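You operate a simulated robot arm through the tools that you are given. There is no shell and no other tool.

Carry out the task below with a simulated two-armed robot. There is one attempt and no reset: what you move stays moved.

TASK
Clear the fault and get pump and heating running again.
Fine: pull the lower mushroom button out; Reset works only with both switches at 0.

It is judged by the outcome, as a careful person would: the job done as asked, and still so three seconds after it is handed in. It fails if anything else is knocked over, pushed out of place, dropped, spilled or broken.

THE ROBOT
Two 7-joint arms with fingered hands on one trunk that stands fixed in place. Base frame: the origin is at the foot of the trunk, x ahead of it, y to its left, z up. Units: mm, rad, N and s.
The left shoulder is at [58, 170, 1238], the right one opposite. With the tool pointing down near the work surface each hand reaches from about 260 to 740 mm from the base axis, measured 20 degrees to its own side. Payload 4 kg a hand.
The tool frame of a hand sits at the grasp point between the pads (the TCP): z along the fingers, y along the line on which they close. The tips reach 26 mm beyond it. The gripper opens to 132 mm; its body begins 73 mm behind the TCP. The gripper is a hand of 4 fingers: y runs from the thumb to the fingers, the wrist lies at [0, 0, -224] in the tool frame, and closing takes about 1.5 s.
Orientation is that of the tool frame in the base frame, as a unit quaternion [w, x, y, z]. With the fingers straight down and closing along the base's y, the tool's x points along the base's -x, its y along +y and its z along -z.

THE INTERFACE
- The arms move only by the tool play_rows. It takes "left_motion", "right_motion" or both (then of equal length, played together; a hand with none holds still); each is a list of rows, each a list of 6 numbers: the turn, a rotation vector about the base's x, y, z in rad, then the shift along the base's x, y, z in cm. In form: [[ax, ay, az, x, y, z], ...]. A call has 1 to 20 rows; each row shifts and turns the commanded pose from where the row before left it. "left_gripper" and "right_gripper" are, for a hand that has rows, the closure, from 0 (fully open) to 1 (shut), set as the call begins (left out, the last holds). Each row takes 0.2 s and may step no farther than 50 mm and 0.15 rad from the row before; otherwise, or with a gripper value out of range, the whole call is refused. A pose out of reach is approached as far as the arm can. The call stops where the force on the tool passes 60 N (or 10 N more than at its start, if that is more) or the arm is blocked; 0.2 s more then pass. The fingers move at their own pace (about 108 mm/s each) and stop on an object; they squeeze with about 33 N. The grip force told is the motor's: it shows also when the fingers shut on nothing. Time passes only in rows, and 0.2 s behind the last, so rows that do not move let the fingers close. The reply holds the time, the measured pose of the TCP, the force on the tool along the base axes, the opening and the grip force, in the units named above and with some noise, with the torque about the TCP (base axes, N m) and any sound that the robot's microphone picked up.
- Cameras (640 x 400 px; columns grow to the right, rows downward): "scene" is now at [99.6, 68.3, 1404.3]; the picture's right is [0.81, -0.58, 0.00], its down [-0.40, -0.56, -0.73] and it looks along [0.42, 0.59, -0.69] (base axes); focal length 214 px, centre (320, 200). "left" rides on the left gripper at [-73, 6, -94] in its tool frame; the picture's right is [-0.08, -1.00, 0.00], its down [0.79, -0.06, -0.62] and it looks along [0.61, -0.05, 0.79] (tool axes); focal length 230 px, centre (320, 200). "right" rides on the right gripper at [73, 6, -94] in its tool frame; the picture's right is [-0.08, 1.00, 0.00], its down [-0.78, -0.06, -0.62] and it looks along [-0.61, -0.05, 0.79] (tool axes); focal length 230 px, centre (320, 200). There is no depth. A picture from a camera that has moved, and an enlarged one, comes with that camera's place and axes in the base frame and with its lens.
- snapshot(camera): a new picture of that camera. It takes no simulated time.
- raise_lower(by): moves the trunk up (or, below 0, down) by that many mm; the arms and the scene camera ride with it, the base frame stays. It gives what a move gives, with no picture.
- set_fingers(finger1, finger2, finger3, thumb_bend, hand): sets how far each is bent, from 0 (flat) to 100 (curled in); at 30 the hand is open as for a grip, at 70 the pads meet at the TCP. One left out holds its place. A second passes; each finger stops where it meets its share of the squeeze, and holds until it gets a number again. A gripper value or a shape takes the hand back. It gives what a move gives, with no picture; readings hold the bend of each and the force on the fingers (four entries, about 0 where the hand has none), thumb and palm.
- set_grasp(shape, hand): the hand has 4 fingers and takes this shape, open, in about a second: jaw (thumb against the fingers, like two jaws); tri (thumb and two fingers); tip (a fingertip pinch); poke (one finger out to press); point (the index stretched); flat (the hand flat); cup (the hand cupped); fist (a fist). The gripper value then closes the fingers along that shape, each until it touches; the sizes above hold for jaw. It gives what a move gives, with no picture.
- pan_tilt(pan, tilt): turns the head with the scene camera to pan (to the left, within 1.396 rad either way) and tilt (down, from -0.506 to 1.204), counted from straight ahead of the robot (the tilt from the chest, where the trunk bows). It gives what a move gives.
- enlarge(camera, box): a new picture of the part [left, top, right, bottom] of that camera's present view, enlarged. It takes no simulated time.
- close_job(): hands the job in; it is judged then, once.

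Nothing tells you positions but the pictures and the camera data. Unless the task says otherwise, let go and move clear before handing in.

The tools are called after ">>>" as a command line: name --argument value ..., lists and objects as JSON in quotes. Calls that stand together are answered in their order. play_rows: Moves the arms, as the interface text tells. Its arguments: {"type":"object","properties":{"left_motion":{"type":"array"},"left_gripper":{"type":"number"},"right_motion":{"type":"array"},"right_gripper":{"type":"number"}},"required":[]} The other tools are called the same way: raise_lower (by) moves the trunk up or down; set_grasp (shape, hand) gives the hand a shape; set_fingers (finger1, finger2, finger3, thumb_bend, hand) moves the fingers one by one; pan_tilt (pan, tilt) turns the head that bears the scene camera; snapshot (camera) takes a picture; enlarge (camera, box) takes an enlarged picture of a part of a camera's view; close_job () hands the job in.

At the start:

```text
time_s: 0.0
left_ee_pos: [409.5, 488.1, 1334.9]
left_tool_rot: [0.0, 0.0, 1.0, 0.0]
left_wrist_force: [-0.3, 0.4, -0.5]
left_wrist_torque: [-0.01, 0.0, 0.04]
left_gripper_width: 131.6
left_grip_force: 0.1
left_shape: jaw
left_bend: [30.0, 30.0, 30.0, 30.0]
left_finger forces: [0.0, 0.0, 0.0, 0.0, 0.2, 0.0]
right_ee_pos: [458.4, 46.8, 1331.1]
right_tool_rot: [0.0, 0.001, 1.0, 0.0]
right_wrist_force: [-0.5, 0.1, -0.2]
right_wrist_torque: [-0.02, -0.02, -0.02]
right_gripper_width: 131.5
right_grip_force: 0.0
right_shape: jaw
right_bend: [30.0, 30.0, 30.0, 30.0]
right_finger forces: [0.0, 0.0, 0.1, 0.1, 0.0, 0.1]
trunk travel left (down, up): [-250.0, 101.0]
head pan, tilt (commanded): [0.951, 0.757]
```

scene: 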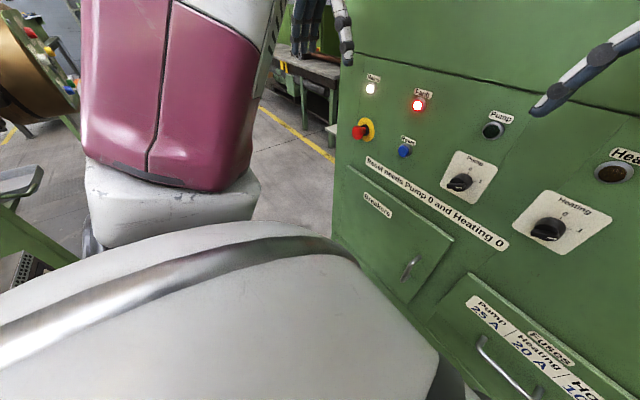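
right: 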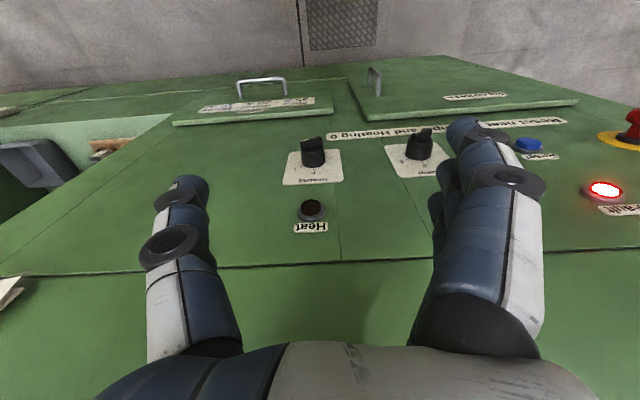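
left: 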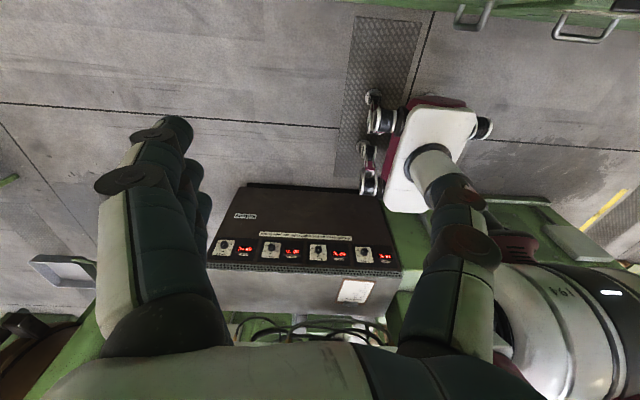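

I see a green cabinet panel ahead with lamps, a mushroom button, a blue reset button, two rotary switches, and doors for breakers and fuses. I'll look around more closely before moving anything.

>>> enlarge --camera "scene" --box '[330, 50, 640, 260]'

>>> enlarge --camera "scene" --box '[330, 200, 640, 400]'

>>> pan_tilt --pan 0.3 --tilt 0.6

>>> snapshot --camera "scene"

```text
1.90 times, centred on (485, 155) of scene
camera zoom: at [99.6, 68.3, 1404.3], right [0.81, -0.58, 0.0], down [-0.4, -0.56, -0.73], along [0.42, 0.59, -0.69], focal length 408 px, centre (6, 286)
```

zoom: 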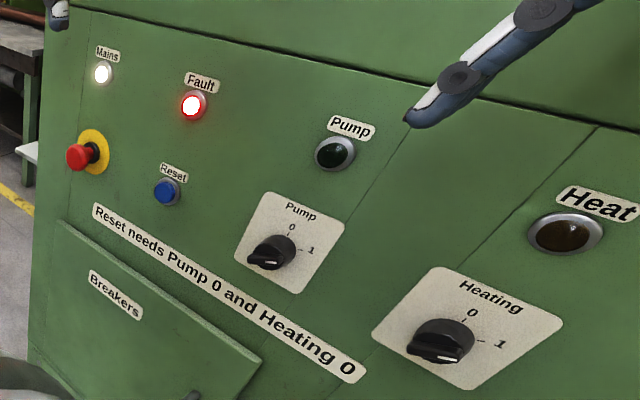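

```text
2.00 times, centred on (485, 300) of scene
camera zoom: at [99.6, 68.3, 1404.3], right [0.81, -0.58, 0.0], down [-0.4, -0.56, -0.73], along [0.42, 0.59, -0.69], focal length 429 px, centre (-10, 0)
```

zoom: 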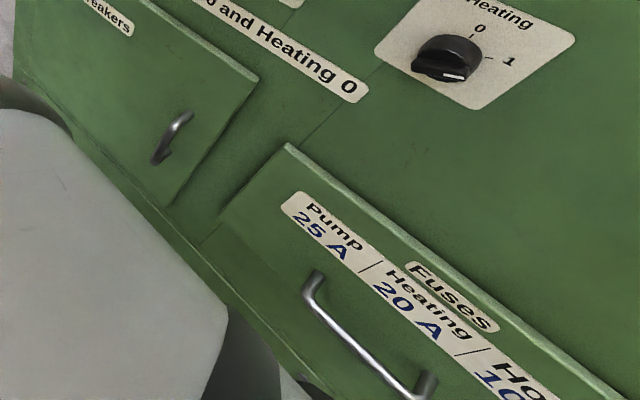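

```text
time_s: 1.0
left_ee_pos: [408.7, 487.9, 1335.4]
left_tool_rot: [0.0, 0.0, 1.0, -0.001]
left_wrist_force: [0.2, -0.6, -0.4]
left_wrist_torque: [-0.03, 0.02, -0.01]
left_gripper_width: 131.8
left_grip_force: 0.0
left_shape: jaw
left_bend: [30.0, 30.0, 30.0, 30.0]
left_finger forces: [0.0, 0.0, 0.0, 0.1, 0.0, 0.0]
right_ee_pos: [457.1, 46.5, 1331.6]
right_tool_rot: [-0.001, 0.001, 1.0, 0.0]
right_wrist_force: [0.3, 0.6, -0.7]
right_wrist_torque: [0.0, -0.01, -0.01]
right_gripper_width: 131.7
right_grip_force: 0.0
right_shape: jaw
right_bend: [30.0, 30.0, 30.0, 30.0]
right_finger forces: [0.0, 0.0, 0.1, 0.0, 0.0, 0.1]
trunk travel left (down, up): [-250.0, 101.0]
head pan, tilt (commanded): [0.3, 0.6]
```

```text
taken
camera scene: at [136.0, 27.3, 1417.7], right [0.3, -0.96, 0.0], down [-0.54, -0.17, -0.82], along [0.79, 0.24, -0.57], focal length 214 px, centre (320, 200)
```

scene: 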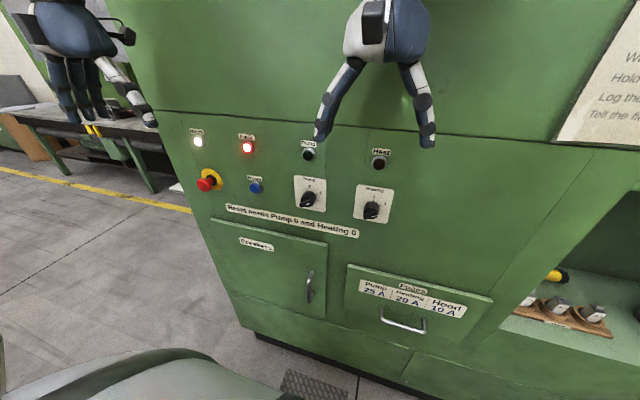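

The machine front faces the robot, with a notice and a niche on the right holding what seem to be spare fuses. I'll look at the notice and the niche.

>>> pan_tilt --pan -0.3 --tilt 0.4

>>> snapshot --camera "scene"

>>> enlarge --camera "scene" --box '[220, 30, 520, 220]'

>>> enlarge --camera "scene" --box '[220, 200, 520, 390]'

```text
time_s: 2.0
left_ee_pos: [408.8, 488.6, 1335.8]
left_tool_rot: [0.0, 0.0, 1.0, 0.001]
left_wrist_force: [0.0, -0.3, 0.1]
left_wrist_torque: [0.02, -0.02, 0.01]
left_gripper_width: 132.1
left_grip_force: 0.1
left_shape: jaw
left_bend: [30.0, 30.0, 30.0, 30.0]
left_finger forces: [0.1, 0.0, 0.0, 0.0, 0.1, 0.0]
right_ee_pos: [459.0, 46.6, 1330.5]
right_tool_rot: [0.0, 0.0, 1.0, 0.001]
right_wrist_force: [-0.6, 0.2, 0.3]
right_wrist_torque: [-0.02, 0.0, -0.03]
right_gripper_width: 131.7
right_grip_force: 0.0
right_shape: jaw
right_bend: [30.0, 30.0, 30.0, 30.0]
right_finger forces: [0.1, 0.0, 0.0, 0.1, 0.0, 0.0]
trunk travel left (down, up): [-250.0, 101.0]
head pan, tilt (commanded): [-0.3, 0.4]
```

```text
taken
camera scene: at [140.1, -26.2, 1435.9], right [-0.3, -0.96, 0.0], down [-0.37, 0.11, -0.92], along [0.88, -0.27, -0.39], focal length 214 px, centre (320, 200)
```

scene: 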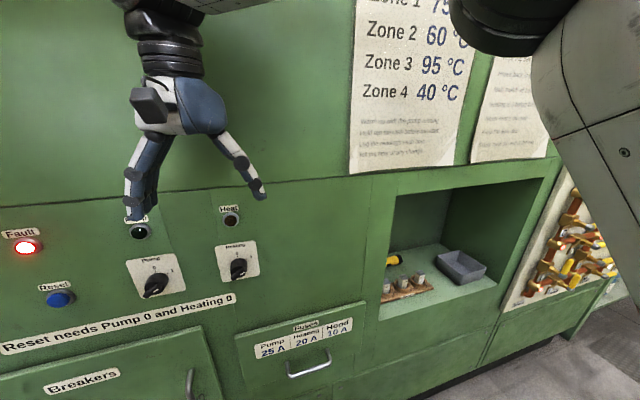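

```text
2.11 times, centred on (370, 125) of scene
camera zoom: at [140.1, -26.2, 1435.9], right [-0.3, -0.96, 0.0], down [-0.37, 0.11, -0.92], along [0.88, -0.27, -0.39], focal length 452 px, centre (215, 358)
```

zoom: 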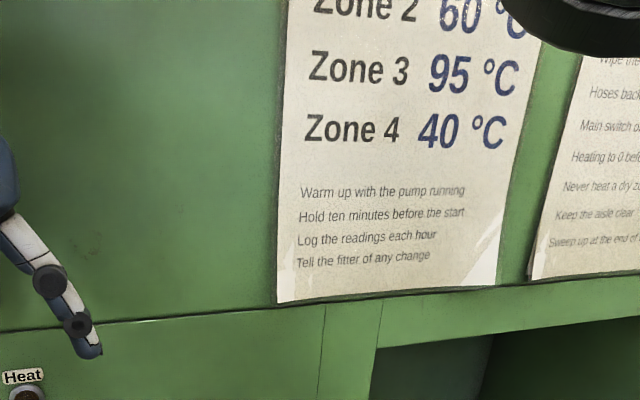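

```text
2.11 times, centred on (370, 295) of scene
camera zoom: at [140.1, -26.2, 1435.9], right [-0.3, -0.96, 0.0], down [-0.37, 0.11, -0.92], along [0.88, -0.27, -0.39], focal length 452 px, centre (215, 0)
```

zoom: 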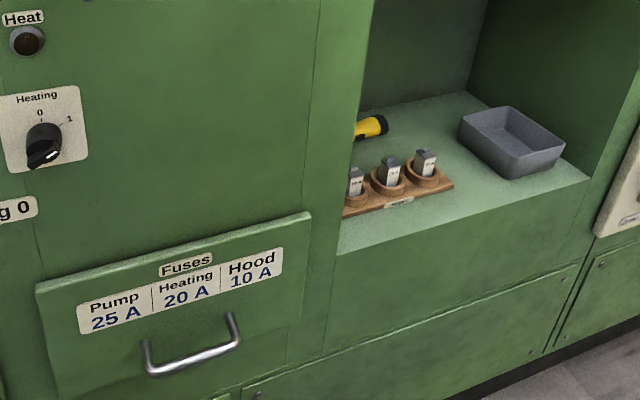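

Niche holds three fuses in a wooden holder, a grey tray and a flashlight. Next I look at the switches and the mushroom buttons more closely.

>>> pan_tilt --pan 0.25 --tilt 0.75

>>> snapshot --camera "scene"

>>> enlarge --camera "scene" --box '[160, 80, 290, 170]'

>>> enlarge --camera "scene" --box '[270, 90, 410, 190]'

>>> enlarge --camera "right" --box '[260, 100, 480, 240]'

>>> enlarge --camera "right" --box '[440, 60, 640, 240]'

```text
time_s: 3.0
left_ee_pos: [408.5, 488.6, 1336.3]
left_tool_rot: [0.0, 0.0, 1.0, 0.0]
left_wrist_force: [0.3, -0.1, -0.2]
left_wrist_torque: [0.05, 0.01, 0.02]
left_gripper_width: 131.7
left_grip_force: 0.1
left_shape: jaw
left_bend: [30.0, 30.0, 30.0, 30.0]
left_finger forces: [0.0, 0.1, 0.0, 0.0, 0.2, 0.0]
right_ee_pos: [459.0, 45.0, 1330.8]
right_tool_rot: [0.0, 0.0, 1.0, -0.001]
right_wrist_force: [-0.6, 0.2, 0.5]
right_wrist_torque: [-0.01, 0.02, -0.01]
right_gripper_width: 131.4
right_grip_force: 0.1
right_shape: jaw
right_bend: [30.0, 30.0, 30.0, 30.0]
right_finger forces: [0.0, 0.0, 0.0, 0.1, 0.0, 0.0]
trunk travel left (down, up): [-250.0, 101.0]
head pan, tilt (commanded): [0.25, 0.75]
```

```text
taken
camera scene: at [131.9, 21.4, 1404.9], right [0.25, -0.97, 0.0], down [-0.66, -0.17, -0.73], along [0.71, 0.18, -0.68], focal length 214 px, centre (320, 200)
```

scene: 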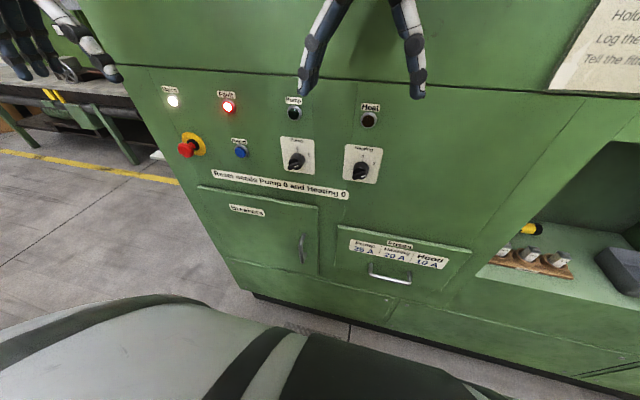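

```text
4.44 times, centred on (225, 125) of scene
camera zoom: at [131.9, 21.4, 1404.9], right [0.25, -0.97, 0.0], down [-0.66, -0.17, -0.73], along [0.71, 0.18, -0.68], focal length 953 px, centre (742, 533)
```

zoom: 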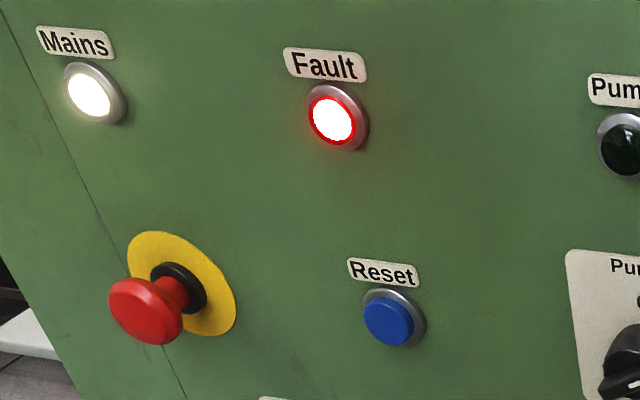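

```text
4.00 times, centred on (340, 140) of scene
camera zoom: at [131.9, 21.4, 1404.9], right [0.25, -0.97, 0.0], down [-0.66, -0.17, -0.73], along [0.71, 0.18, -0.68], focal length 858 px, centre (240, 440)
```

zoom: 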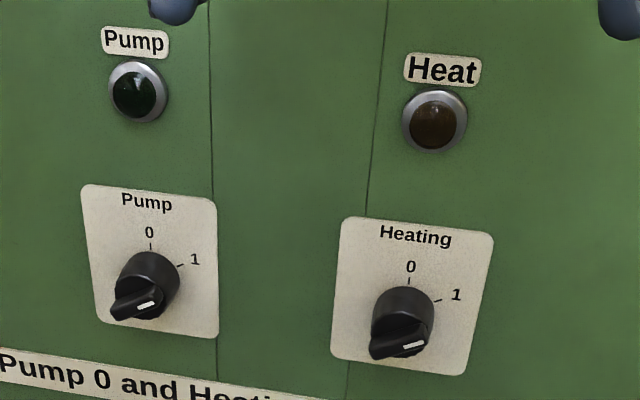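

```text
2.86 times, centred on (370, 170) of right
camera zoom: at [384.7, 51.9, 1424.7], right [0.08, 1.0, 0.0], down [0.78, -0.06, 0.62], along [0.61, -0.05, -0.79], focal length 657 px, centre (177, 286)
```

zoom: 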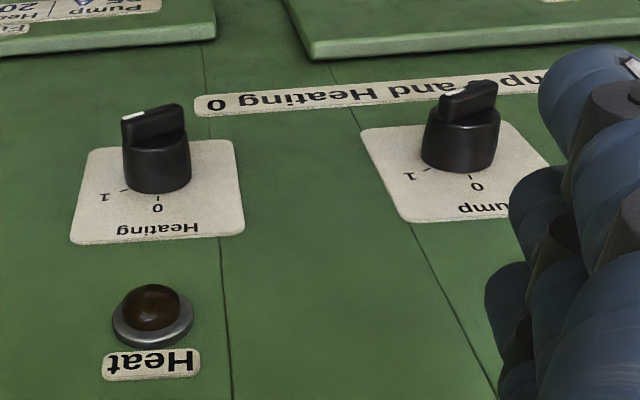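

```text
2.22 times, centred on (540, 150) of right
camera zoom: at [384.7, 51.9, 1424.7], right [0.08, 1.0, 0.0], down [0.78, -0.06, 0.62], along [0.61, -0.05, -0.79], focal length 511 px, centre (-169, 311)
```

zoom: 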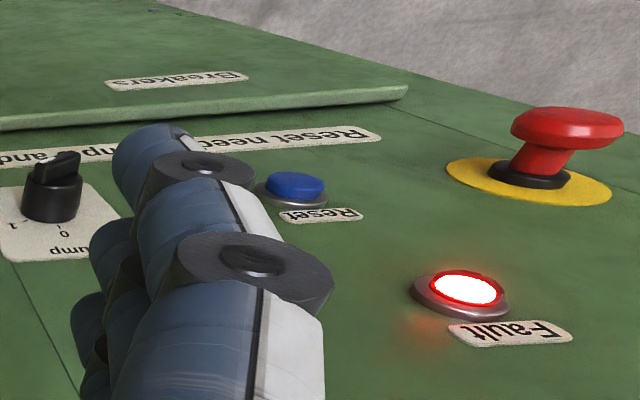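

Both switches appear to point to 1, the visible mushroom button looks pulled out (long stem). The "lower" mushroom must be elsewhere; I'll look around for it.

>>> pan_tilt --pan 0.0 --tilt 1.2

>>> snapshot --camera "scene"

>>> pan_tilt --pan -0.8 --tilt 0.7

>>> snapshot --camera "scene"

>>> pan_tilt --pan 0.8 --tilt 0.5

>>> snapshot --camera "scene"

>>> pan_tilt --pan 1.39 --tilt 0.5

>>> snapshot --camera "scene"

>>> pan_tilt --pan -1.39 --tilt 0.5

>>> snapshot --camera "scene"

```text
time_s: 3.9
left_ee_pos: [408.4, 489.0, 1335.3]
left_tool_rot: [-0.001, 0.0, 1.0, 0.0]
left_wrist_force: [0.4, -0.4, 0.4]
left_wrist_torque: [-0.03, -0.03, 0.0]
left_gripper_width: 131.7
left_grip_force: 0.0
left_shape: jaw
left_bend: [30.0, 30.0, 30.0, 30.0]
left_finger forces: [0.1, 0.1, 0.0, 0.1, 0.0, 0.1]
right_ee_pos: [457.3, 46.0, 1330.8]
right_tool_rot: [0.0, 0.001, 1.0, 0.0]
right_wrist_force: [0.8, 0.5, 0.1]
right_wrist_torque: [0.04, 0.0, -0.02]
right_gripper_width: 132.1
right_grip_force: 0.1
right_shape: jaw
right_bend: [30.0, 30.0, 30.0, 30.0]
right_finger forces: [0.1, 0.0, 0.0, 0.0, 0.0, 0.0]
trunk travel left (down, up): [-250.0, 101.0]
head pan, tilt (commanded): [0.0, 1.201]
```

```text
taken
camera scene: at [107.5, 1.1, 1373.2], right [0.0, -1.0, 0.0], down [-0.93, 0.0, -0.36], along [0.36, 0.0, -0.93], focal length 214 px, centre (320, 200)
```

scene: 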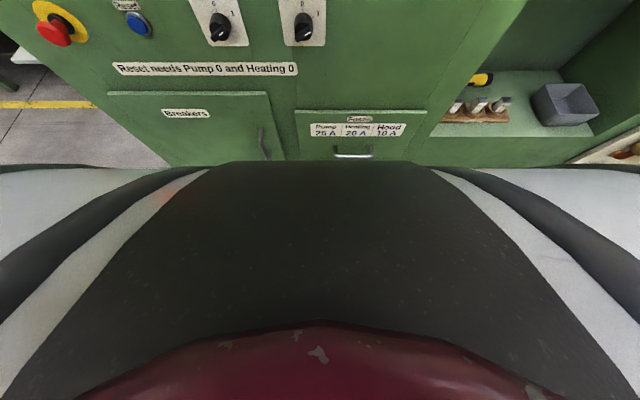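

```text
time_s: 5.0
left_ee_pos: [409.7, 488.7, 1335.5]
left_tool_rot: [0.0, 0.0, 1.0, 0.0]
left_wrist_force: [0.4, 0.7, -0.3]
left_wrist_torque: [0.01, -0.02, 0.02]
left_gripper_width: 131.6
left_grip_force: 0.1
left_shape: jaw
left_bend: [30.0, 30.0, 30.0, 30.0]
left_finger forces: [0.0, 0.1, 0.1, 0.0, 0.0, 0.0]
right_ee_pos: [457.4, 45.8, 1331.2]
right_tool_rot: [0.0, 0.0, 1.0, 0.0]
right_wrist_force: [1.1, 0.3, -0.1]
right_wrist_torque: [-0.01, -0.01, 0.0]
right_gripper_width: 131.7
right_grip_force: 0.1
right_shape: jaw
right_bend: [30.0, 30.0, 30.0, 30.0]
right_finger forces: [0.0, 0.0, 0.0, 0.0, 0.0, 0.0]
trunk travel left (down, up): [-250.0, 101.0]
head pan, tilt (commanded): [-0.799, 0.7]
```

```text
taken
camera scene: at [110.8, -59.8, 1409.0], right [-0.72, -0.7, 0.0], down [-0.45, 0.46, -0.76], along [0.53, -0.55, -0.64], focal length 214 px, centre (320, 200)
```

scene: 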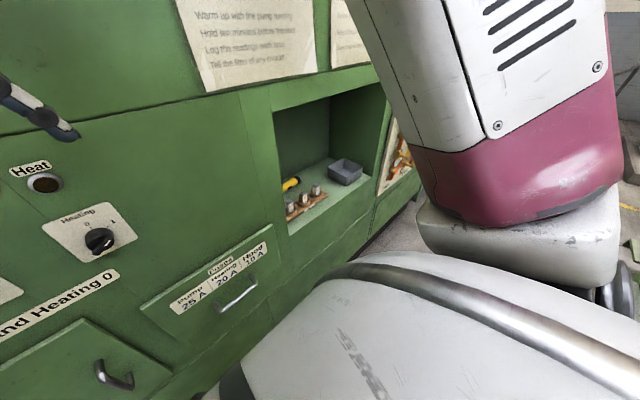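

```text
time_s: 6.7
left_ee_pos: [409.4, 487.4, 1335.1]
left_tool_rot: [-0.001, 0.0, 1.0, 0.0]
left_wrist_force: [0.0, -1.1, 0.4]
left_wrist_torque: [0.02, -0.03, 0.05]
left_gripper_width: 131.8
left_grip_force: 0.1
left_shape: jaw
left_bend: [30.0, 30.0, 30.0, 30.0]
left_finger forces: [0.1, 0.1, 0.1, 0.0, 0.0, 0.1]
right_ee_pos: [458.2, 46.6, 1330.9]
right_tool_rot: [-0.001, 0.0, 1.0, 0.001]
right_wrist_force: [-0.1, -0.8, 0.0]
right_wrist_torque: [0.0, -0.02, -0.01]
right_gripper_width: 131.8
right_grip_force: 0.2
right_shape: jaw
right_bend: [30.0, 30.0, 30.0, 30.0]
right_finger forces: [0.0, 0.1, 0.0, 0.1, 0.1, 0.0]
trunk travel left (down, up): [-250.0, 101.0]
head pan, tilt (commanded): [0.799, 0.499]
```

```text
taken
camera scene: at [115.0, 66.3, 1426.8], right [0.72, -0.7, 0.0], down [-0.33, -0.34, -0.88], along [0.61, 0.63, -0.48], focal length 214 px, centre (320, 200)
```

scene: 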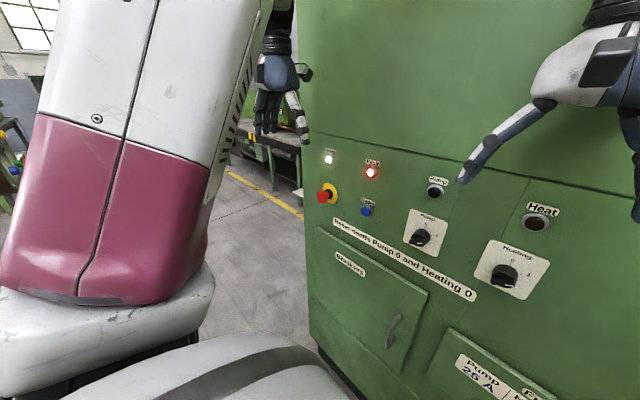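

```text
time_s: 7.7
left_ee_pos: [407.9, 488.6, 1335.3]
left_tool_rot: [0.0, 0.0, 1.0, 0.0]
left_wrist_force: [-0.1, 0.2, -0.5]
left_wrist_torque: [0.02, -0.02, -0.04]
left_gripper_width: 131.7
left_grip_force: 0.1
left_shape: jaw
left_bend: [30.0, 30.0, 30.0, 30.0]
left_finger forces: [0.0, 0.0, 0.0, 0.0, 0.0, 0.0]
right_ee_pos: [457.8, 46.6, 1331.7]
right_tool_rot: [0.0, 0.0, 1.0, -0.001]
right_wrist_force: [-0.8, 0.2, -0.4]
right_wrist_torque: [-0.05, 0.02, -0.01]
right_gripper_width: 131.9
right_grip_force: 0.1
right_shape: jaw
right_bend: [30.0, 30.0, 30.0, 30.0]
right_finger forces: [0.0, 0.0, 0.0, 0.1, 0.1, 0.1]
trunk travel left (down, up): [-250.0, 101.0]
head pan, tilt (commanded): [1.389, 0.499]
```

```text
taken
camera scene: at [68.1, 90.6, 1426.8], right [0.98, -0.18, 0.0], down [-0.09, -0.47, -0.88], along [0.16, 0.86, -0.48], focal length 214 px, centre (320, 200)
```

scene: 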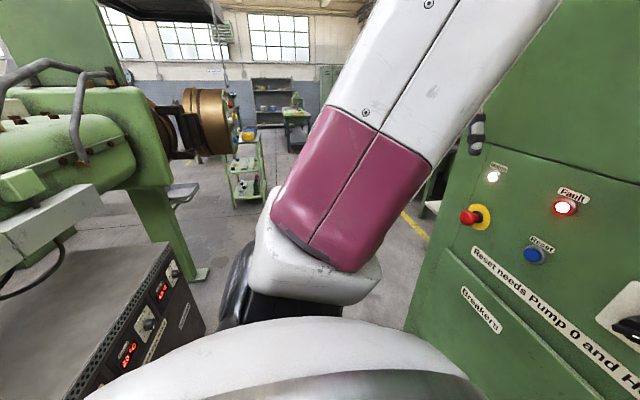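

```text
time_s: 10.1
left_ee_pos: [408.7, 488.2, 1335.8]
left_tool_rot: [0.0, -0.001, 1.0, 0.001]
left_wrist_force: [-0.1, 0.3, -0.4]
left_wrist_torque: [0.02, -0.02, 0.03]
left_gripper_width: 131.8
left_grip_force: 0.1
left_shape: jaw
left_bend: [30.0, 30.0, 30.0, 30.0]
left_finger forces: [0.1, 0.0, 0.1, 0.1, 0.0, 0.0]
right_ee_pos: [457.1, 46.7, 1331.8]
right_tool_rot: [0.0, 0.0, 1.0, 0.001]
right_wrist_force: [0.3, 0.3, 0.1]
right_wrist_torque: [-0.02, 0.01, -0.02]
right_gripper_width: 132.0
right_grip_force: 0.1
right_shape: jaw
right_bend: [30.0, 30.0, 30.0, 30.0]
right_finger forces: [0.0, 0.1, 0.0, 0.0, 0.0, 0.0]
trunk travel left (down, up): [-250.0, 101.0]
head pan, tilt (commanded): [-1.389, 0.499]
```

```text
taken
camera scene: at [68.0, -88.4, 1426.8], right [-0.98, -0.18, 0.0], down [-0.09, 0.47, -0.88], along [0.16, -0.86, -0.48], focal length 214 px, centre (320, 200)
```

scene: 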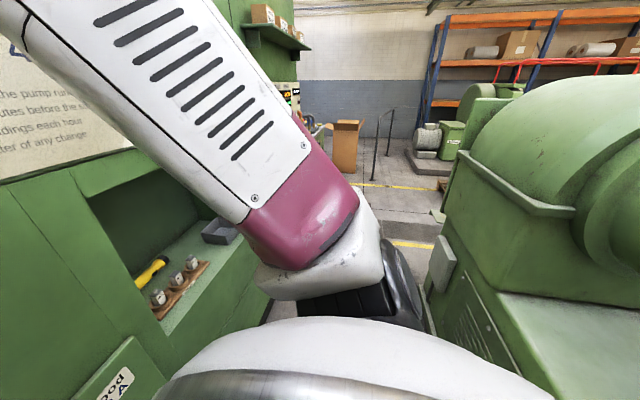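

I have not found a second mushroom yet. I'll look upward and to the sides of the machine.

>>> pan_tilt --pan 0.3 --tilt -0.4

>>> snapshot --camera "scene"

>>> pan_tilt --pan -0.4 --tilt -0.3

>>> snapshot --camera "scene"

>>> pan_tilt --pan -0.45 --tilt 0.9

>>> snapshot --camera "scene"

>>> pan_tilt --pan 0.6 --tilt 1.0

>>> snapshot --camera "scene"

```text
time_s: 11.9
left_ee_pos: [408.8, 489.3, 1334.7]
left_tool_rot: [0.0, 0.0, 1.0, -0.001]
left_wrist_force: [0.3, -0.5, -0.1]
left_wrist_torque: [-0.01, 0.0, -0.05]
left_gripper_width: 131.5
left_grip_force: 0.1
left_shape: jaw
left_bend: [30.0, 30.0, 30.0, 30.0]
left_finger forces: [0.0, 0.0, 0.1, 0.0, 0.0, 0.0]
right_ee_pos: [457.4, 46.2, 1331.3]
right_tool_rot: [0.0, -0.001, 1.0, 0.001]
right_wrist_force: [0.1, 0.7, -0.2]
right_wrist_torque: [0.0, -0.03, -0.03]
right_gripper_width: 131.8
right_grip_force: 0.1
right_shape: jaw
right_bend: [30.0, 30.0, 30.0, 30.0]
right_finger forces: [0.0, 0.1, 0.0, 0.0, 0.0, 0.0]
trunk travel left (down, up): [-250.0, 101.0]
head pan, tilt (commanded): [0.3, -0.4]
```

```text
taken
camera scene: at [121.5, 22.7, 1506.0], right [0.29, -0.96, 0.0], down [0.37, 0.11, -0.92], along [0.88, 0.27, 0.39], focal length 214 px, centre (320, 200)
```

scene: 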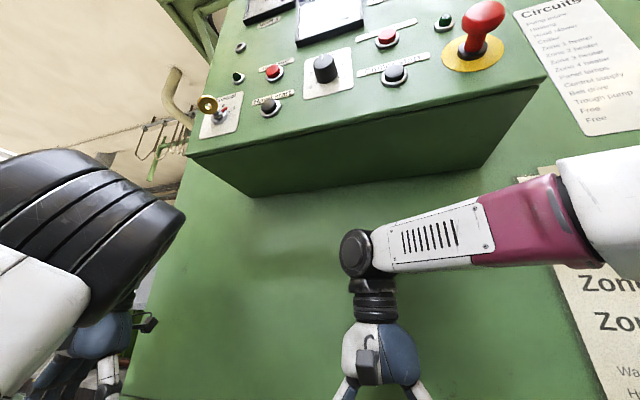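

```text
time_s: 12.9
left_ee_pos: [409.0, 489.2, 1336.1]
left_tool_rot: [0.0, 0.0, 1.0, 0.0]
left_wrist_force: [0.1, 0.4, -0.1]
left_wrist_torque: [0.0, 0.0, 0.0]
left_gripper_width: 131.9
left_grip_force: 0.1
left_shape: jaw
left_bend: [30.0, 30.0, 30.0, 30.0]
left_finger forces: [0.0, 0.0, 0.0, 0.0, 0.1, 0.0]
right_ee_pos: [458.4, 46.6, 1331.4]
right_tool_rot: [0.0, 0.0, 1.0, 0.0]
right_wrist_force: [1.1, 0.8, 0.7]
right_wrist_torque: [0.01, -0.02, 0.01]
right_gripper_width: 131.9
right_grip_force: 0.0
right_shape: jaw
right_bend: [30.0, 30.0, 30.0, 30.0]
right_finger forces: [0.0, 0.0, 0.1, 0.0, 0.1, 0.0]
trunk travel left (down, up): [-250.0, 101.0]
head pan, tilt (commanded): [-0.4, -0.3]
```

```text
taken
camera scene: at [123.9, -29.4, 1498.4], right [-0.39, -0.92, 0.0], down [0.27, -0.11, -0.96], along [0.88, -0.37, 0.3], focal length 214 px, centre (320, 200)
```

scene: 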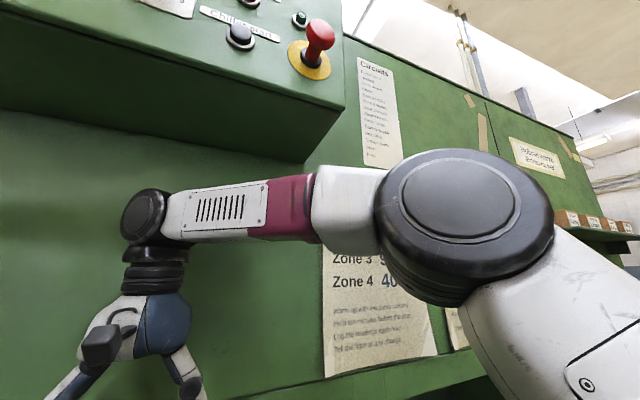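

```text
time_s: 14.3
left_ee_pos: [409.2, 488.4, 1334.5]
left_tool_rot: [0.0, 0.0, 1.0, 0.0]
left_wrist_force: [-0.3, -0.5, -1.1]
left_wrist_torque: [0.01, -0.04, 0.01]
left_gripper_width: 131.9
left_grip_force: 0.1
left_shape: jaw
left_bend: [30.0, 30.0, 30.0, 30.0]
left_finger forces: [0.1, 0.1, 0.0, 0.0, 0.1, 0.0]
right_ee_pos: [457.8, 45.5, 1332.0]
right_tool_rot: [0.0, 0.0, 1.0, 0.0]
right_wrist_force: [-0.1, 0.4, 0.0]
right_wrist_torque: [-0.02, -0.03, 0.02]
right_gripper_width: 132.1
right_grip_force: 0.0
right_shape: jaw
right_bend: [30.0, 30.0, 30.0, 30.0]
right_finger forces: [0.1, 0.0, 0.0, 0.1, 0.0, 0.1]
trunk travel left (down, up): [-250.0, 101.0]
head pan, tilt (commanded): [-0.45, 0.901]
```

```text
taken
camera scene: at [119.5, -31.8, 1393.0], right [-0.44, -0.9, 0.0], down [-0.71, 0.34, -0.62], along [0.56, -0.27, -0.78], focal length 214 px, centre (320, 200)
```

scene: 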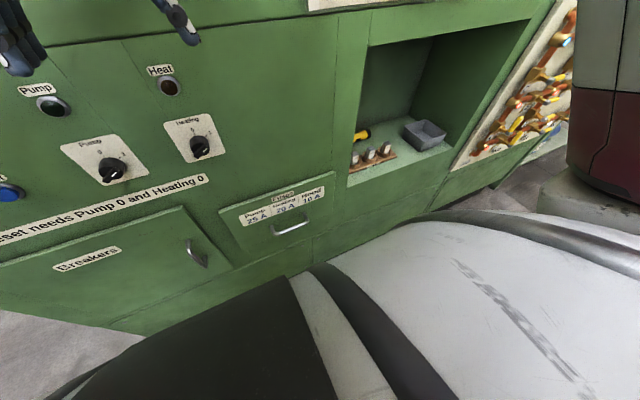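

```text
time_s: 15.6
left_ee_pos: [409.0, 489.1, 1335.9]
left_tool_rot: [0.0, 0.0, 1.0, -0.001]
left_wrist_force: [0.4, -0.6, -0.3]
left_wrist_torque: [0.02, 0.02, 0.03]
left_gripper_width: 131.6
left_grip_force: 0.1
left_shape: jaw
left_bend: [30.0, 30.0, 30.0, 30.0]
left_finger forces: [0.1, 0.1, 0.0, 0.0, 0.0, 0.0]
right_ee_pos: [458.5, 46.9, 1332.2]
right_tool_rot: [0.0, 0.0, 1.0, 0.0]
right_wrist_force: [-0.2, 0.3, 0.0]
right_wrist_torque: [0.0, 0.03, 0.0]
right_gripper_width: 131.9
right_grip_force: 0.0
right_shape: jaw
right_bend: [30.0, 30.0, 30.0, 30.0]
right_finger forces: [0.0, 0.0, 0.1, 0.1, 0.0, 0.1]
trunk travel left (down, up): [-250.0, 101.0]
head pan, tilt (commanded): [0.6, 1.0]
```

```text
taken
camera scene: at [109.1, 40.4, 1385.7], right [0.56, -0.83, 0.0], down [-0.69, -0.47, -0.54], along [0.45, 0.3, -0.84], focal length 214 px, centre (320, 200)
```

scene: 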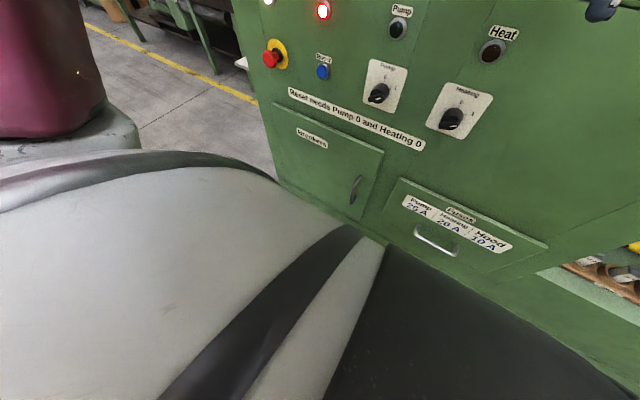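

There is an upper console with its own mushroom button, so the "lower" one is the red mushroom on the lower panel. I'll read the upper console and the "Circuits" sheet.

>>> pan_tilt --pan -0.1 --tilt -0.45

>>> snapshot --camera "scene"

>>> enlarge --camera "scene" --box '[380, 40, 540, 200]'

>>> enlarge --camera "scene" --box '[0, 0, 400, 200]'

```text
time_s: 17.2
left_ee_pos: [409.5, 489.0, 1335.7]
left_tool_rot: [0.0, 0.0, 1.0, 0.0]
left_wrist_force: [-0.1, 0.0, 0.3]
left_wrist_torque: [0.0, 0.0, -0.01]
left_gripper_width: 131.9
left_grip_force: 0.0
left_shape: jaw
left_bend: [30.0, 30.0, 30.0, 30.0]
left_finger forces: [0.0, 0.1, 0.0, 0.0, 0.1, 0.0]
right_ee_pos: [457.2, 46.6, 1331.5]
right_tool_rot: [0.0, 0.0, 1.0, 0.0]
right_wrist_force: [0.0, -0.4, -0.3]
right_wrist_torque: [-0.03, -0.02, 0.0]
right_gripper_width: 131.9
right_grip_force: 0.0
right_shape: jaw
right_bend: [30.0, 30.0, 30.0, 30.0]
right_finger forces: [0.1, 0.0, 0.0, 0.1, 0.0, 0.0]
trunk travel left (down, up): [-250.0, 101.0]
head pan, tilt (commanded): [-0.099, -0.45]
```

```text
taken
camera scene: at [121.4, -5.9, 1509.6], right [-0.1, -1.0, 0.0], down [0.43, -0.04, -0.9], along [0.9, -0.09, 0.43], focal length 214 px, centre (320, 200)
```

scene: 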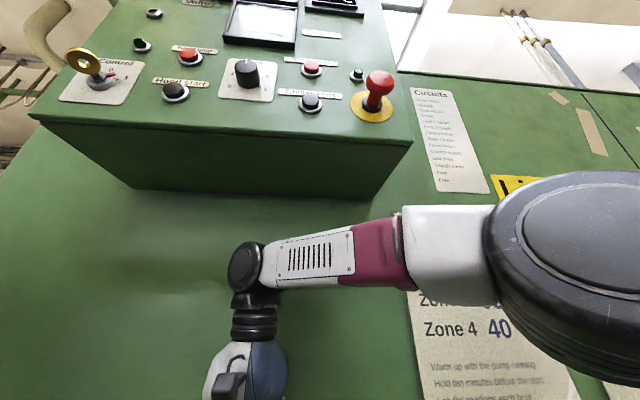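

```text
2.50 times, centred on (460, 120) of scene
camera zoom: at [121.4, -5.9, 1509.6], right [-0.1, -1.0, 0.0], down [0.43, -0.04, -0.9], along [0.9, -0.09, 0.43], focal length 536 px, centre (-30, 400)
```

zoom: 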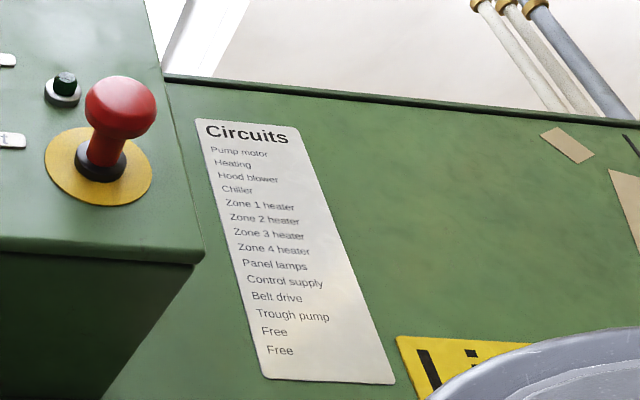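

```text
1.60 times, centred on (200, 100) of scene
camera zoom: at [121.4, -5.9, 1509.6], right [-0.1, -1.0, 0.0], down [0.43, -0.04, -0.9], along [0.9, -0.09, 0.43], focal length 343 px, centre (512, 360)
```

zoom: 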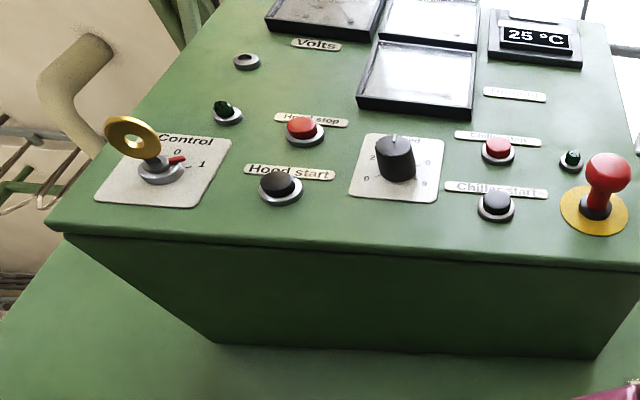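

The lower mushroom is at about (516, 467, 1128), Reset at (537, 326, 1131), the Pump knob at (508, 170, 1148) and the Heating knob at (508, 30, 1146), with the panel plane near x≈545. Both knobs point at 1, so I start by pitching the right hand forward, still clear of the panel.

>>> play_rows --right_motion '[[0, -0.1428, 0, -0.3, 0, 0], [0, -0.1428, 0, -0.3, 0, 0], [0, -0.1428, 0, -0.3, 0, 0], [0, -0.1428, 0, -0.3, 0, 0], [0, -0.1428, 0, -0.3, 0, 0], [0, -0.1428, 0, -0.3, 0, 0], [0, -0.1428, 0, -0.3, 0, 0], [0, -0.1428, 0, -0.3, 0, 0], [0, -0.1428, 0, -0.3, 0, 0], [0, -0.1428, 0, -0.3, 0, 0], [0, -0.1428, 0, -0.3, 0, 0]]'

>>> pan_tilt --pan 0.2 --tilt 0.45

>>> snapshot --camera "scene"

>>> snapshot --camera "right"

```text
time_s: 19.6
left_ee_pos: [408.8, 489.7, 1334.7]
left_tool_rot: [0.0, 0.0, 1.0, 0.001]
left_wrist_force: [-0.3, -0.3, 1.5]
left_wrist_torque: [0.02, -0.01, -0.01]
left_gripper_width: 131.6
left_grip_force: 0.1
left_shape: jaw
left_bend: [30.0, 30.0, 30.0, 30.0]
left_finger forces: [0.1, 0.0, 0.0, 0.0, 0.1, 0.0]
right_ee_pos: [424.1, 46.3, 1331.8]
right_tool_rot: [0.708, 0.0, 0.706, 0.0]
right_wrist_force: [0.8, -0.2, 0.8]
right_wrist_torque: [0.0, -0.01, -0.02]
right_gripper_width: 131.8
right_grip_force: 0.0
right_shape: jaw
right_bend: [30.0, 30.0, 30.0, 30.0]
right_finger forces: [0.0, 0.0, 0.1, 0.0, 0.0, 0.0]
trunk travel left (down, up): [-250.0, 101.0]
head pan, tilt (commanded): [-0.099, -0.45]
```

```text
time_s: 20.8
left_ee_pos: [409.7, 488.2, 1334.2]
left_tool_rot: [-0.001, 0.001, 1.0, 0.0]
left_wrist_force: [0.3, 0.6, 1.1]
left_wrist_torque: [-0.02, 0.0, 0.0]
left_gripper_width: 131.7
left_grip_force: 0.0
left_shape: jaw
left_bend: [30.0, 30.0, 30.0, 30.0]
left_finger forces: [0.1, 0.0, 0.0, 0.1, 0.0, 0.0]
right_ee_pos: [427.5, 43.1, 1329.7]
right_tool_rot: [0.704, 0.001, 0.71, -0.001]
right_wrist_force: [-0.5, -0.1, 0.0]
right_wrist_torque: [0.0, -0.04, -0.01]
right_gripper_width: 131.8
right_grip_force: 0.0
right_shape: jaw
right_bend: [30.0, 30.0, 30.0, 30.0]
right_finger forces: [0.0, 0.0, 0.1, 0.0, 0.0, 0.0]
trunk travel left (down, up): [-250.0, 101.0]
head pan, tilt (commanded): [0.201, 0.45]
```

```text
taken
camera scene: at [142.2, 7.6, 1470.2], right [0.07, -1.0, 0.0], down [-0.03, 0.0, -1.0], along [1.0, 0.07, -0.03], focal length 214 px, centre (320, 200)
```

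scene: 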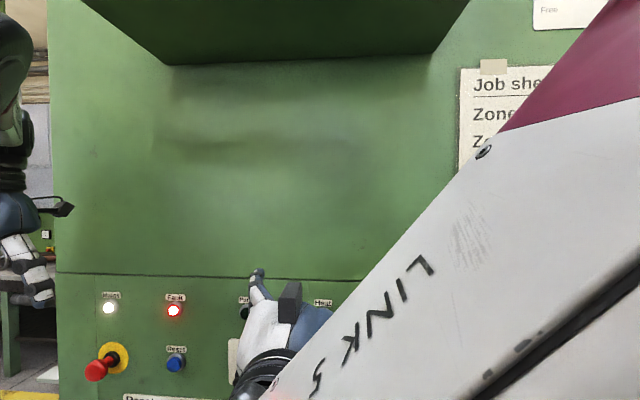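

```text
taken
camera right: at [333.2, 49.8, 1256.4], right [0.01, 1.0, 0.08], down [-0.61, -0.06, 0.79], along [0.79, -0.05, 0.61], focal length 230 px, centre (320, 200)
```

right: 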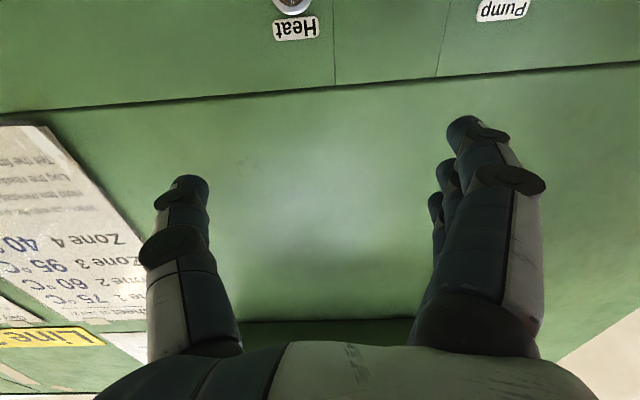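

The head seems to have stopped short of its commanded tilt, perhaps touching the raised right forearm. I'll check by taking a fresh picture.

>>> play_rows --right_motion '[[0, 0, 0, 0, 0, -3], [0, 0, 0, 0, 0, -3]]'

>>> snapshot --camera "scene"

>>> snapshot --camera "left"

```text
time_s: 21.6
left_ee_pos: [410.3, 488.2, 1335.5]
left_tool_rot: [0.0, 0.0, 1.0, 0.0]
left_wrist_force: [-0.3, -0.7, -0.6]
left_wrist_torque: [0.03, 0.02, 0.03]
left_gripper_width: 131.7
left_grip_force: 0.2
left_shape: jaw
left_bend: [30.0, 30.0, 30.0, 30.0]
left_finger forces: [0.0, 0.1, 0.0, 0.0, 0.1, 0.0]
right_ee_pos: [442.5, 20.5, 1269.6]
right_tool_rot: [0.699, 0.03, 0.714, -0.013]
right_wrist_force: [0.7, 0.8, 0.7]
right_wrist_torque: [-0.02, -0.02, 0.0]
right_gripper_width: 132.0
right_grip_force: 0.2
right_shape: jaw
right_bend: [30.0, 30.0, 30.0, 30.0]
right_finger forces: [0.0, 0.0, 0.0, 0.0, 0.1, 0.0]
trunk travel left (down, up): [-250.0, 101.0]
head pan, tilt (commanded): [0.201, 0.45]
stopped in row 2 (right hand): the arm was blocked; the commanded pose is now the measured one
```

```text
taken
camera scene: at [137.2, 37.9, 1438.7], right [0.41, -0.91, 0.0], down [-0.33, -0.15, -0.93], along [0.85, 0.38, -0.37], focal length 214 px, centre (320, 200)
```

scene: 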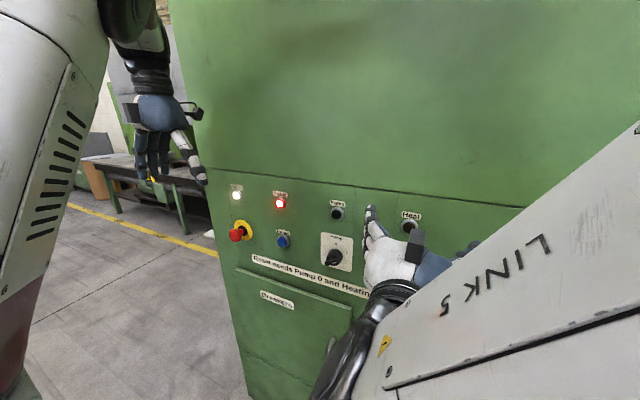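

```text
taken
camera left: at [482.2, 493.8, 1429.4], right [0.08, -1.0, 0.0], down [-0.78, -0.06, 0.62], along [-0.61, -0.05, -0.79], focal length 230 px, centre (320, 200)
```

left: 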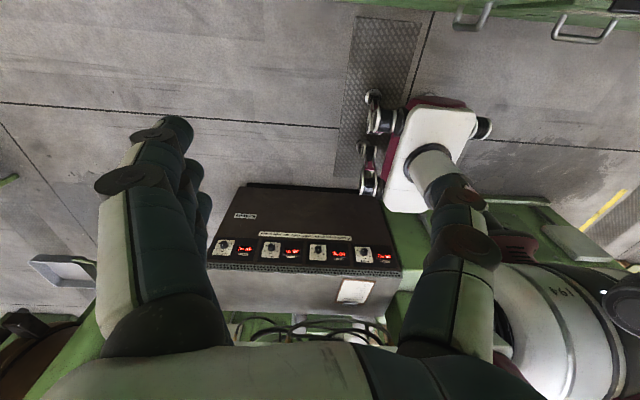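

The right forearm is pressing against the head, so I move the hand forward, right and down to free it.

>>> play_rows --right_motion '[[0, 0, 0, 1, -3, -1], [0, 0, 0, 0, -3, -2], [0, 0, 0, 0, -3, -3], [0, 0, 0, 0, -3, -3], [0, 0, 0, 0, -3, -3]]'

>>> snapshot --camera "scene"

```text
time_s: 22.8
left_ee_pos: [409.7, 489.0, 1336.0]
left_tool_rot: [0.0, 0.0, 1.0, 0.0]
left_wrist_force: [1.2, 0.2, 0.0]
left_wrist_torque: [0.01, 0.0, -0.01]
left_gripper_width: 131.7
left_grip_force: 0.1
left_shape: jaw
left_bend: [30.0, 30.0, 30.0, 30.0]
left_finger forces: [0.0, 0.0, 0.1, 0.0, 0.0, 0.0]
right_ee_pos: [486.9, -119.2, 1158.1]
right_tool_rot: [0.703, 0.075, 0.707, -0.003]
right_wrist_force: [0.1, -0.9, -0.1]
right_wrist_torque: [0.01, 0.0, 0.01]
right_gripper_width: 132.0
right_grip_force: 0.1
right_shape: jaw
right_bend: [30.0, 30.0, 30.0, 30.0]
right_finger forces: [0.1, 0.1, 0.0, 0.0, 0.0, 0.0]
right hand out of reach, approached as far as the arm can: row 3, 4, 5
trunk travel left (down, up): [-250.0, 101.0]
head pan, tilt (commanded): [0.201, 0.45]
```

```text
taken
camera scene: at [142.4, 18.8, 1431.1], right [0.2, -0.98, 0.0], down [-0.43, -0.09, -0.9], along [0.88, 0.18, -0.44], focal length 214 px, centre (320, 200)
```

scene: 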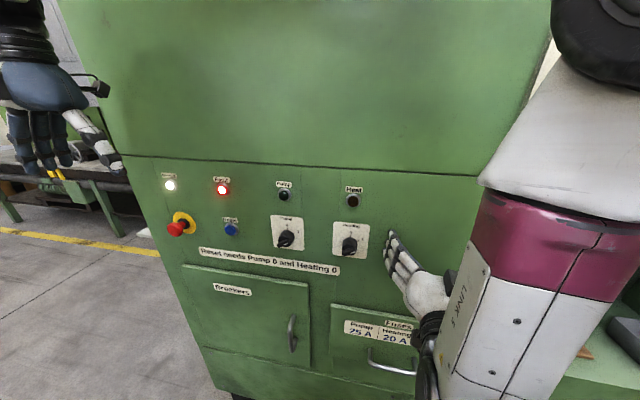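

The hand is free of the head now, but the arm is too folded there. I'll raise the trunk 100 mm for more room, then move back in front of the Heating knob.

>>> raise_lower --by 100

>>> play_rows --right_motion '[[0, 0, 0, 0, 3, -3], [0, 0, 0, 0, 3, -3], [0, 0, 0, 0, 3, -2], [0, 0, 0, -1, 3, -2], [0, 0, 0, -1, 3, 0]]'

>>> snapshot --camera "scene"

>>> snapshot --camera "right"

```text
time_s: 24.1
left_ee_pos: [408.6, 489.1, 1435.6]
left_tool_rot: [0.0, 0.0, 1.0, 0.0]
left_wrist_force: [-0.2, 1.2, 0.4]
left_wrist_torque: [-0.02, -0.05, 0.0]
left_gripper_width: 131.6
left_grip_force: 0.1
left_shape: jaw
left_bend: [30.0, 30.0, 30.0, 30.0]
left_finger forces: [0.0, 0.0, 0.0, 0.1, 0.1, 0.0]
right_ee_pos: [485.9, -121.6, 1254.8]
right_tool_rot: [0.7, 0.077, 0.71, -0.008]
right_wrist_force: [-0.6, -0.3, 0.1]
right_wrist_torque: [0.0, -0.01, 0.01]
right_gripper_width: 132.0
right_grip_force: 0.1
right_shape: jaw
right_bend: [30.0, 30.0, 30.0, 30.0]
right_finger forces: [0.0, 0.0, 0.1, 0.0, 0.0, 0.0]
trunk travel left (down, up): [-350.0, 1.0]
head pan, tilt (commanded): [0.201, 0.45]
```

```text
time_s: 25.5
left_ee_pos: [409.8, 488.8, 1434.2]
left_tool_rot: [0.0, 0.0, 1.0, 0.001]
left_wrist_force: [-0.4, -1.2, 0.3]
left_wrist_torque: [-0.04, 0.01, -0.02]
left_gripper_width: 131.6
left_grip_force: 0.1
left_shape: jaw
left_bend: [30.0, 30.0, 30.0, 30.0]
left_finger forces: [0.1, 0.0, 0.0, 0.0, 0.1, 0.0]
right_ee_pos: [494.9, 7.7, 1159.1]
right_tool_rot: [0.703, 0.079, 0.706, -0.038]
right_wrist_force: [-0.2, 0.5, 0.2]
right_wrist_torque: [0.0, -0.02, 0.0]
right_gripper_width: 131.9
right_grip_force: 0.1
right_shape: jaw
right_bend: [30.0, 30.0, 30.0, 30.0]
right_finger forces: [0.0, 0.1, 0.1, 0.1, 0.1, 0.0]
right hand out of reach, approached as far as the arm can: row 5
trunk travel left (down, up): [-350.0, 1.0]
head pan, tilt (commanded): [0.201, 0.45]
stopped in row 5 (right hand): the arm was blocked; the commanded pose is now the measured one
```

```text
taken
camera scene: at [130.9, 18.8, 1531.5], right [0.2, -0.98, 0.0], down [-0.43, -0.09, -0.9], along [0.88, 0.18, -0.44], focal length 214 px, centre (320, 200)
```

scene: 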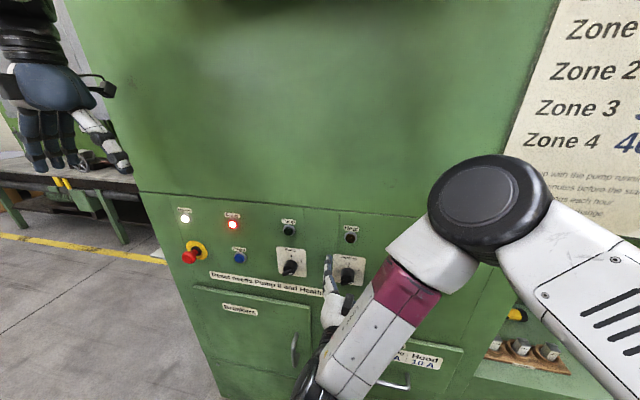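

```text
taken
camera right: at [403.3, 32.0, 1086.4], right [0.16, 0.98, 0.14], down [-0.62, -0.01, 0.79], along [0.77, -0.21, 0.6], focal length 230 px, centre (320, 200)
```

right: 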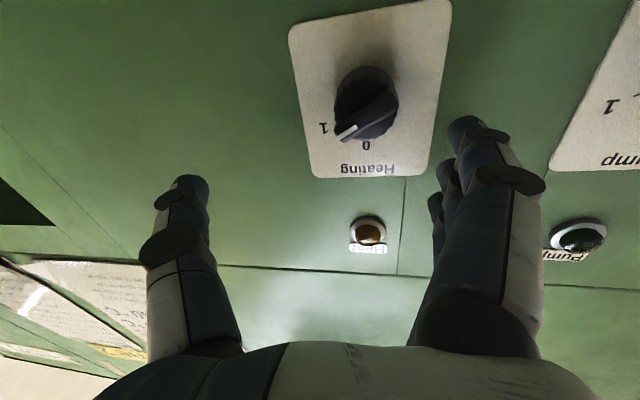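

The Heating knob clearly points to 1, and straight-forward tool orientation folds the arm too much. I'll use a 45° tilted hand instead: back off upward and pitch the hand half way down.

>>> play_rows --right_motion '[[0, 0.05, 0.08, 0, 0, 2], [0, 0.13, 0.08, 0, 0, 2], [0, 0.13, 0, 0, 0.3, 2], [0, 0.13, 0, -1, 0.5, 2], [0, 0.13, 0, -1, 0.5, 2], [0, 0.13, 0, -2, 0.5, 1], [0, 0.085, 0, -2, 0.5, 0]]'

>>> snapshot --camera "scene"

>>> snapshot --camera "right"

```text
refused: row 2 steps farther than a row can; nothing moved
```

```text
taken
camera scene: at [130.9, 18.8, 1531.5], right [0.2, -0.98, 0.0], down [-0.43, -0.09, -0.9], along [0.88, 0.18, -0.44], focal length 214 px, centre (320, 200)
```

scene: 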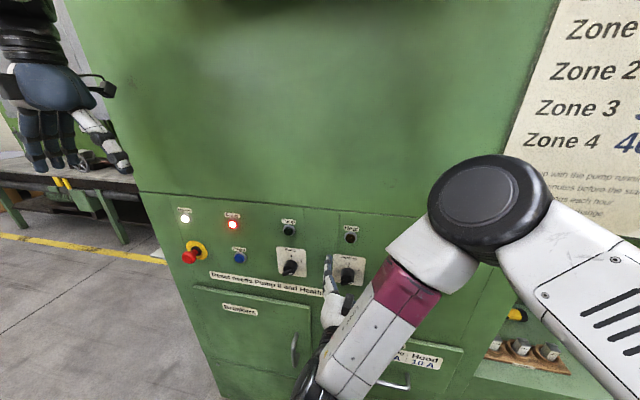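

```text
taken
camera right: at [403.3, 32.0, 1086.4], right [0.16, 0.98, 0.14], down [-0.62, -0.01, 0.79], along [0.77, -0.21, 0.6], focal length 230 px, centre (320, 200)
```

right: 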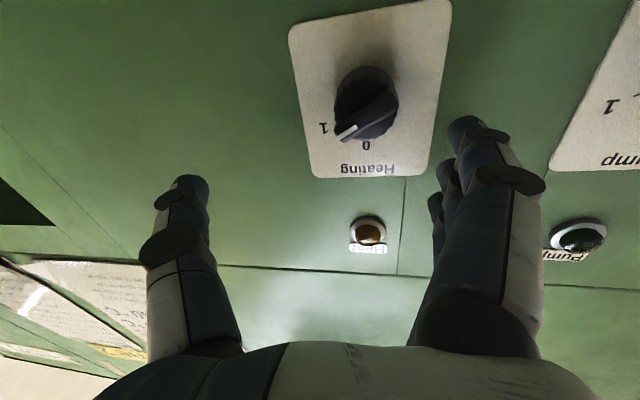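

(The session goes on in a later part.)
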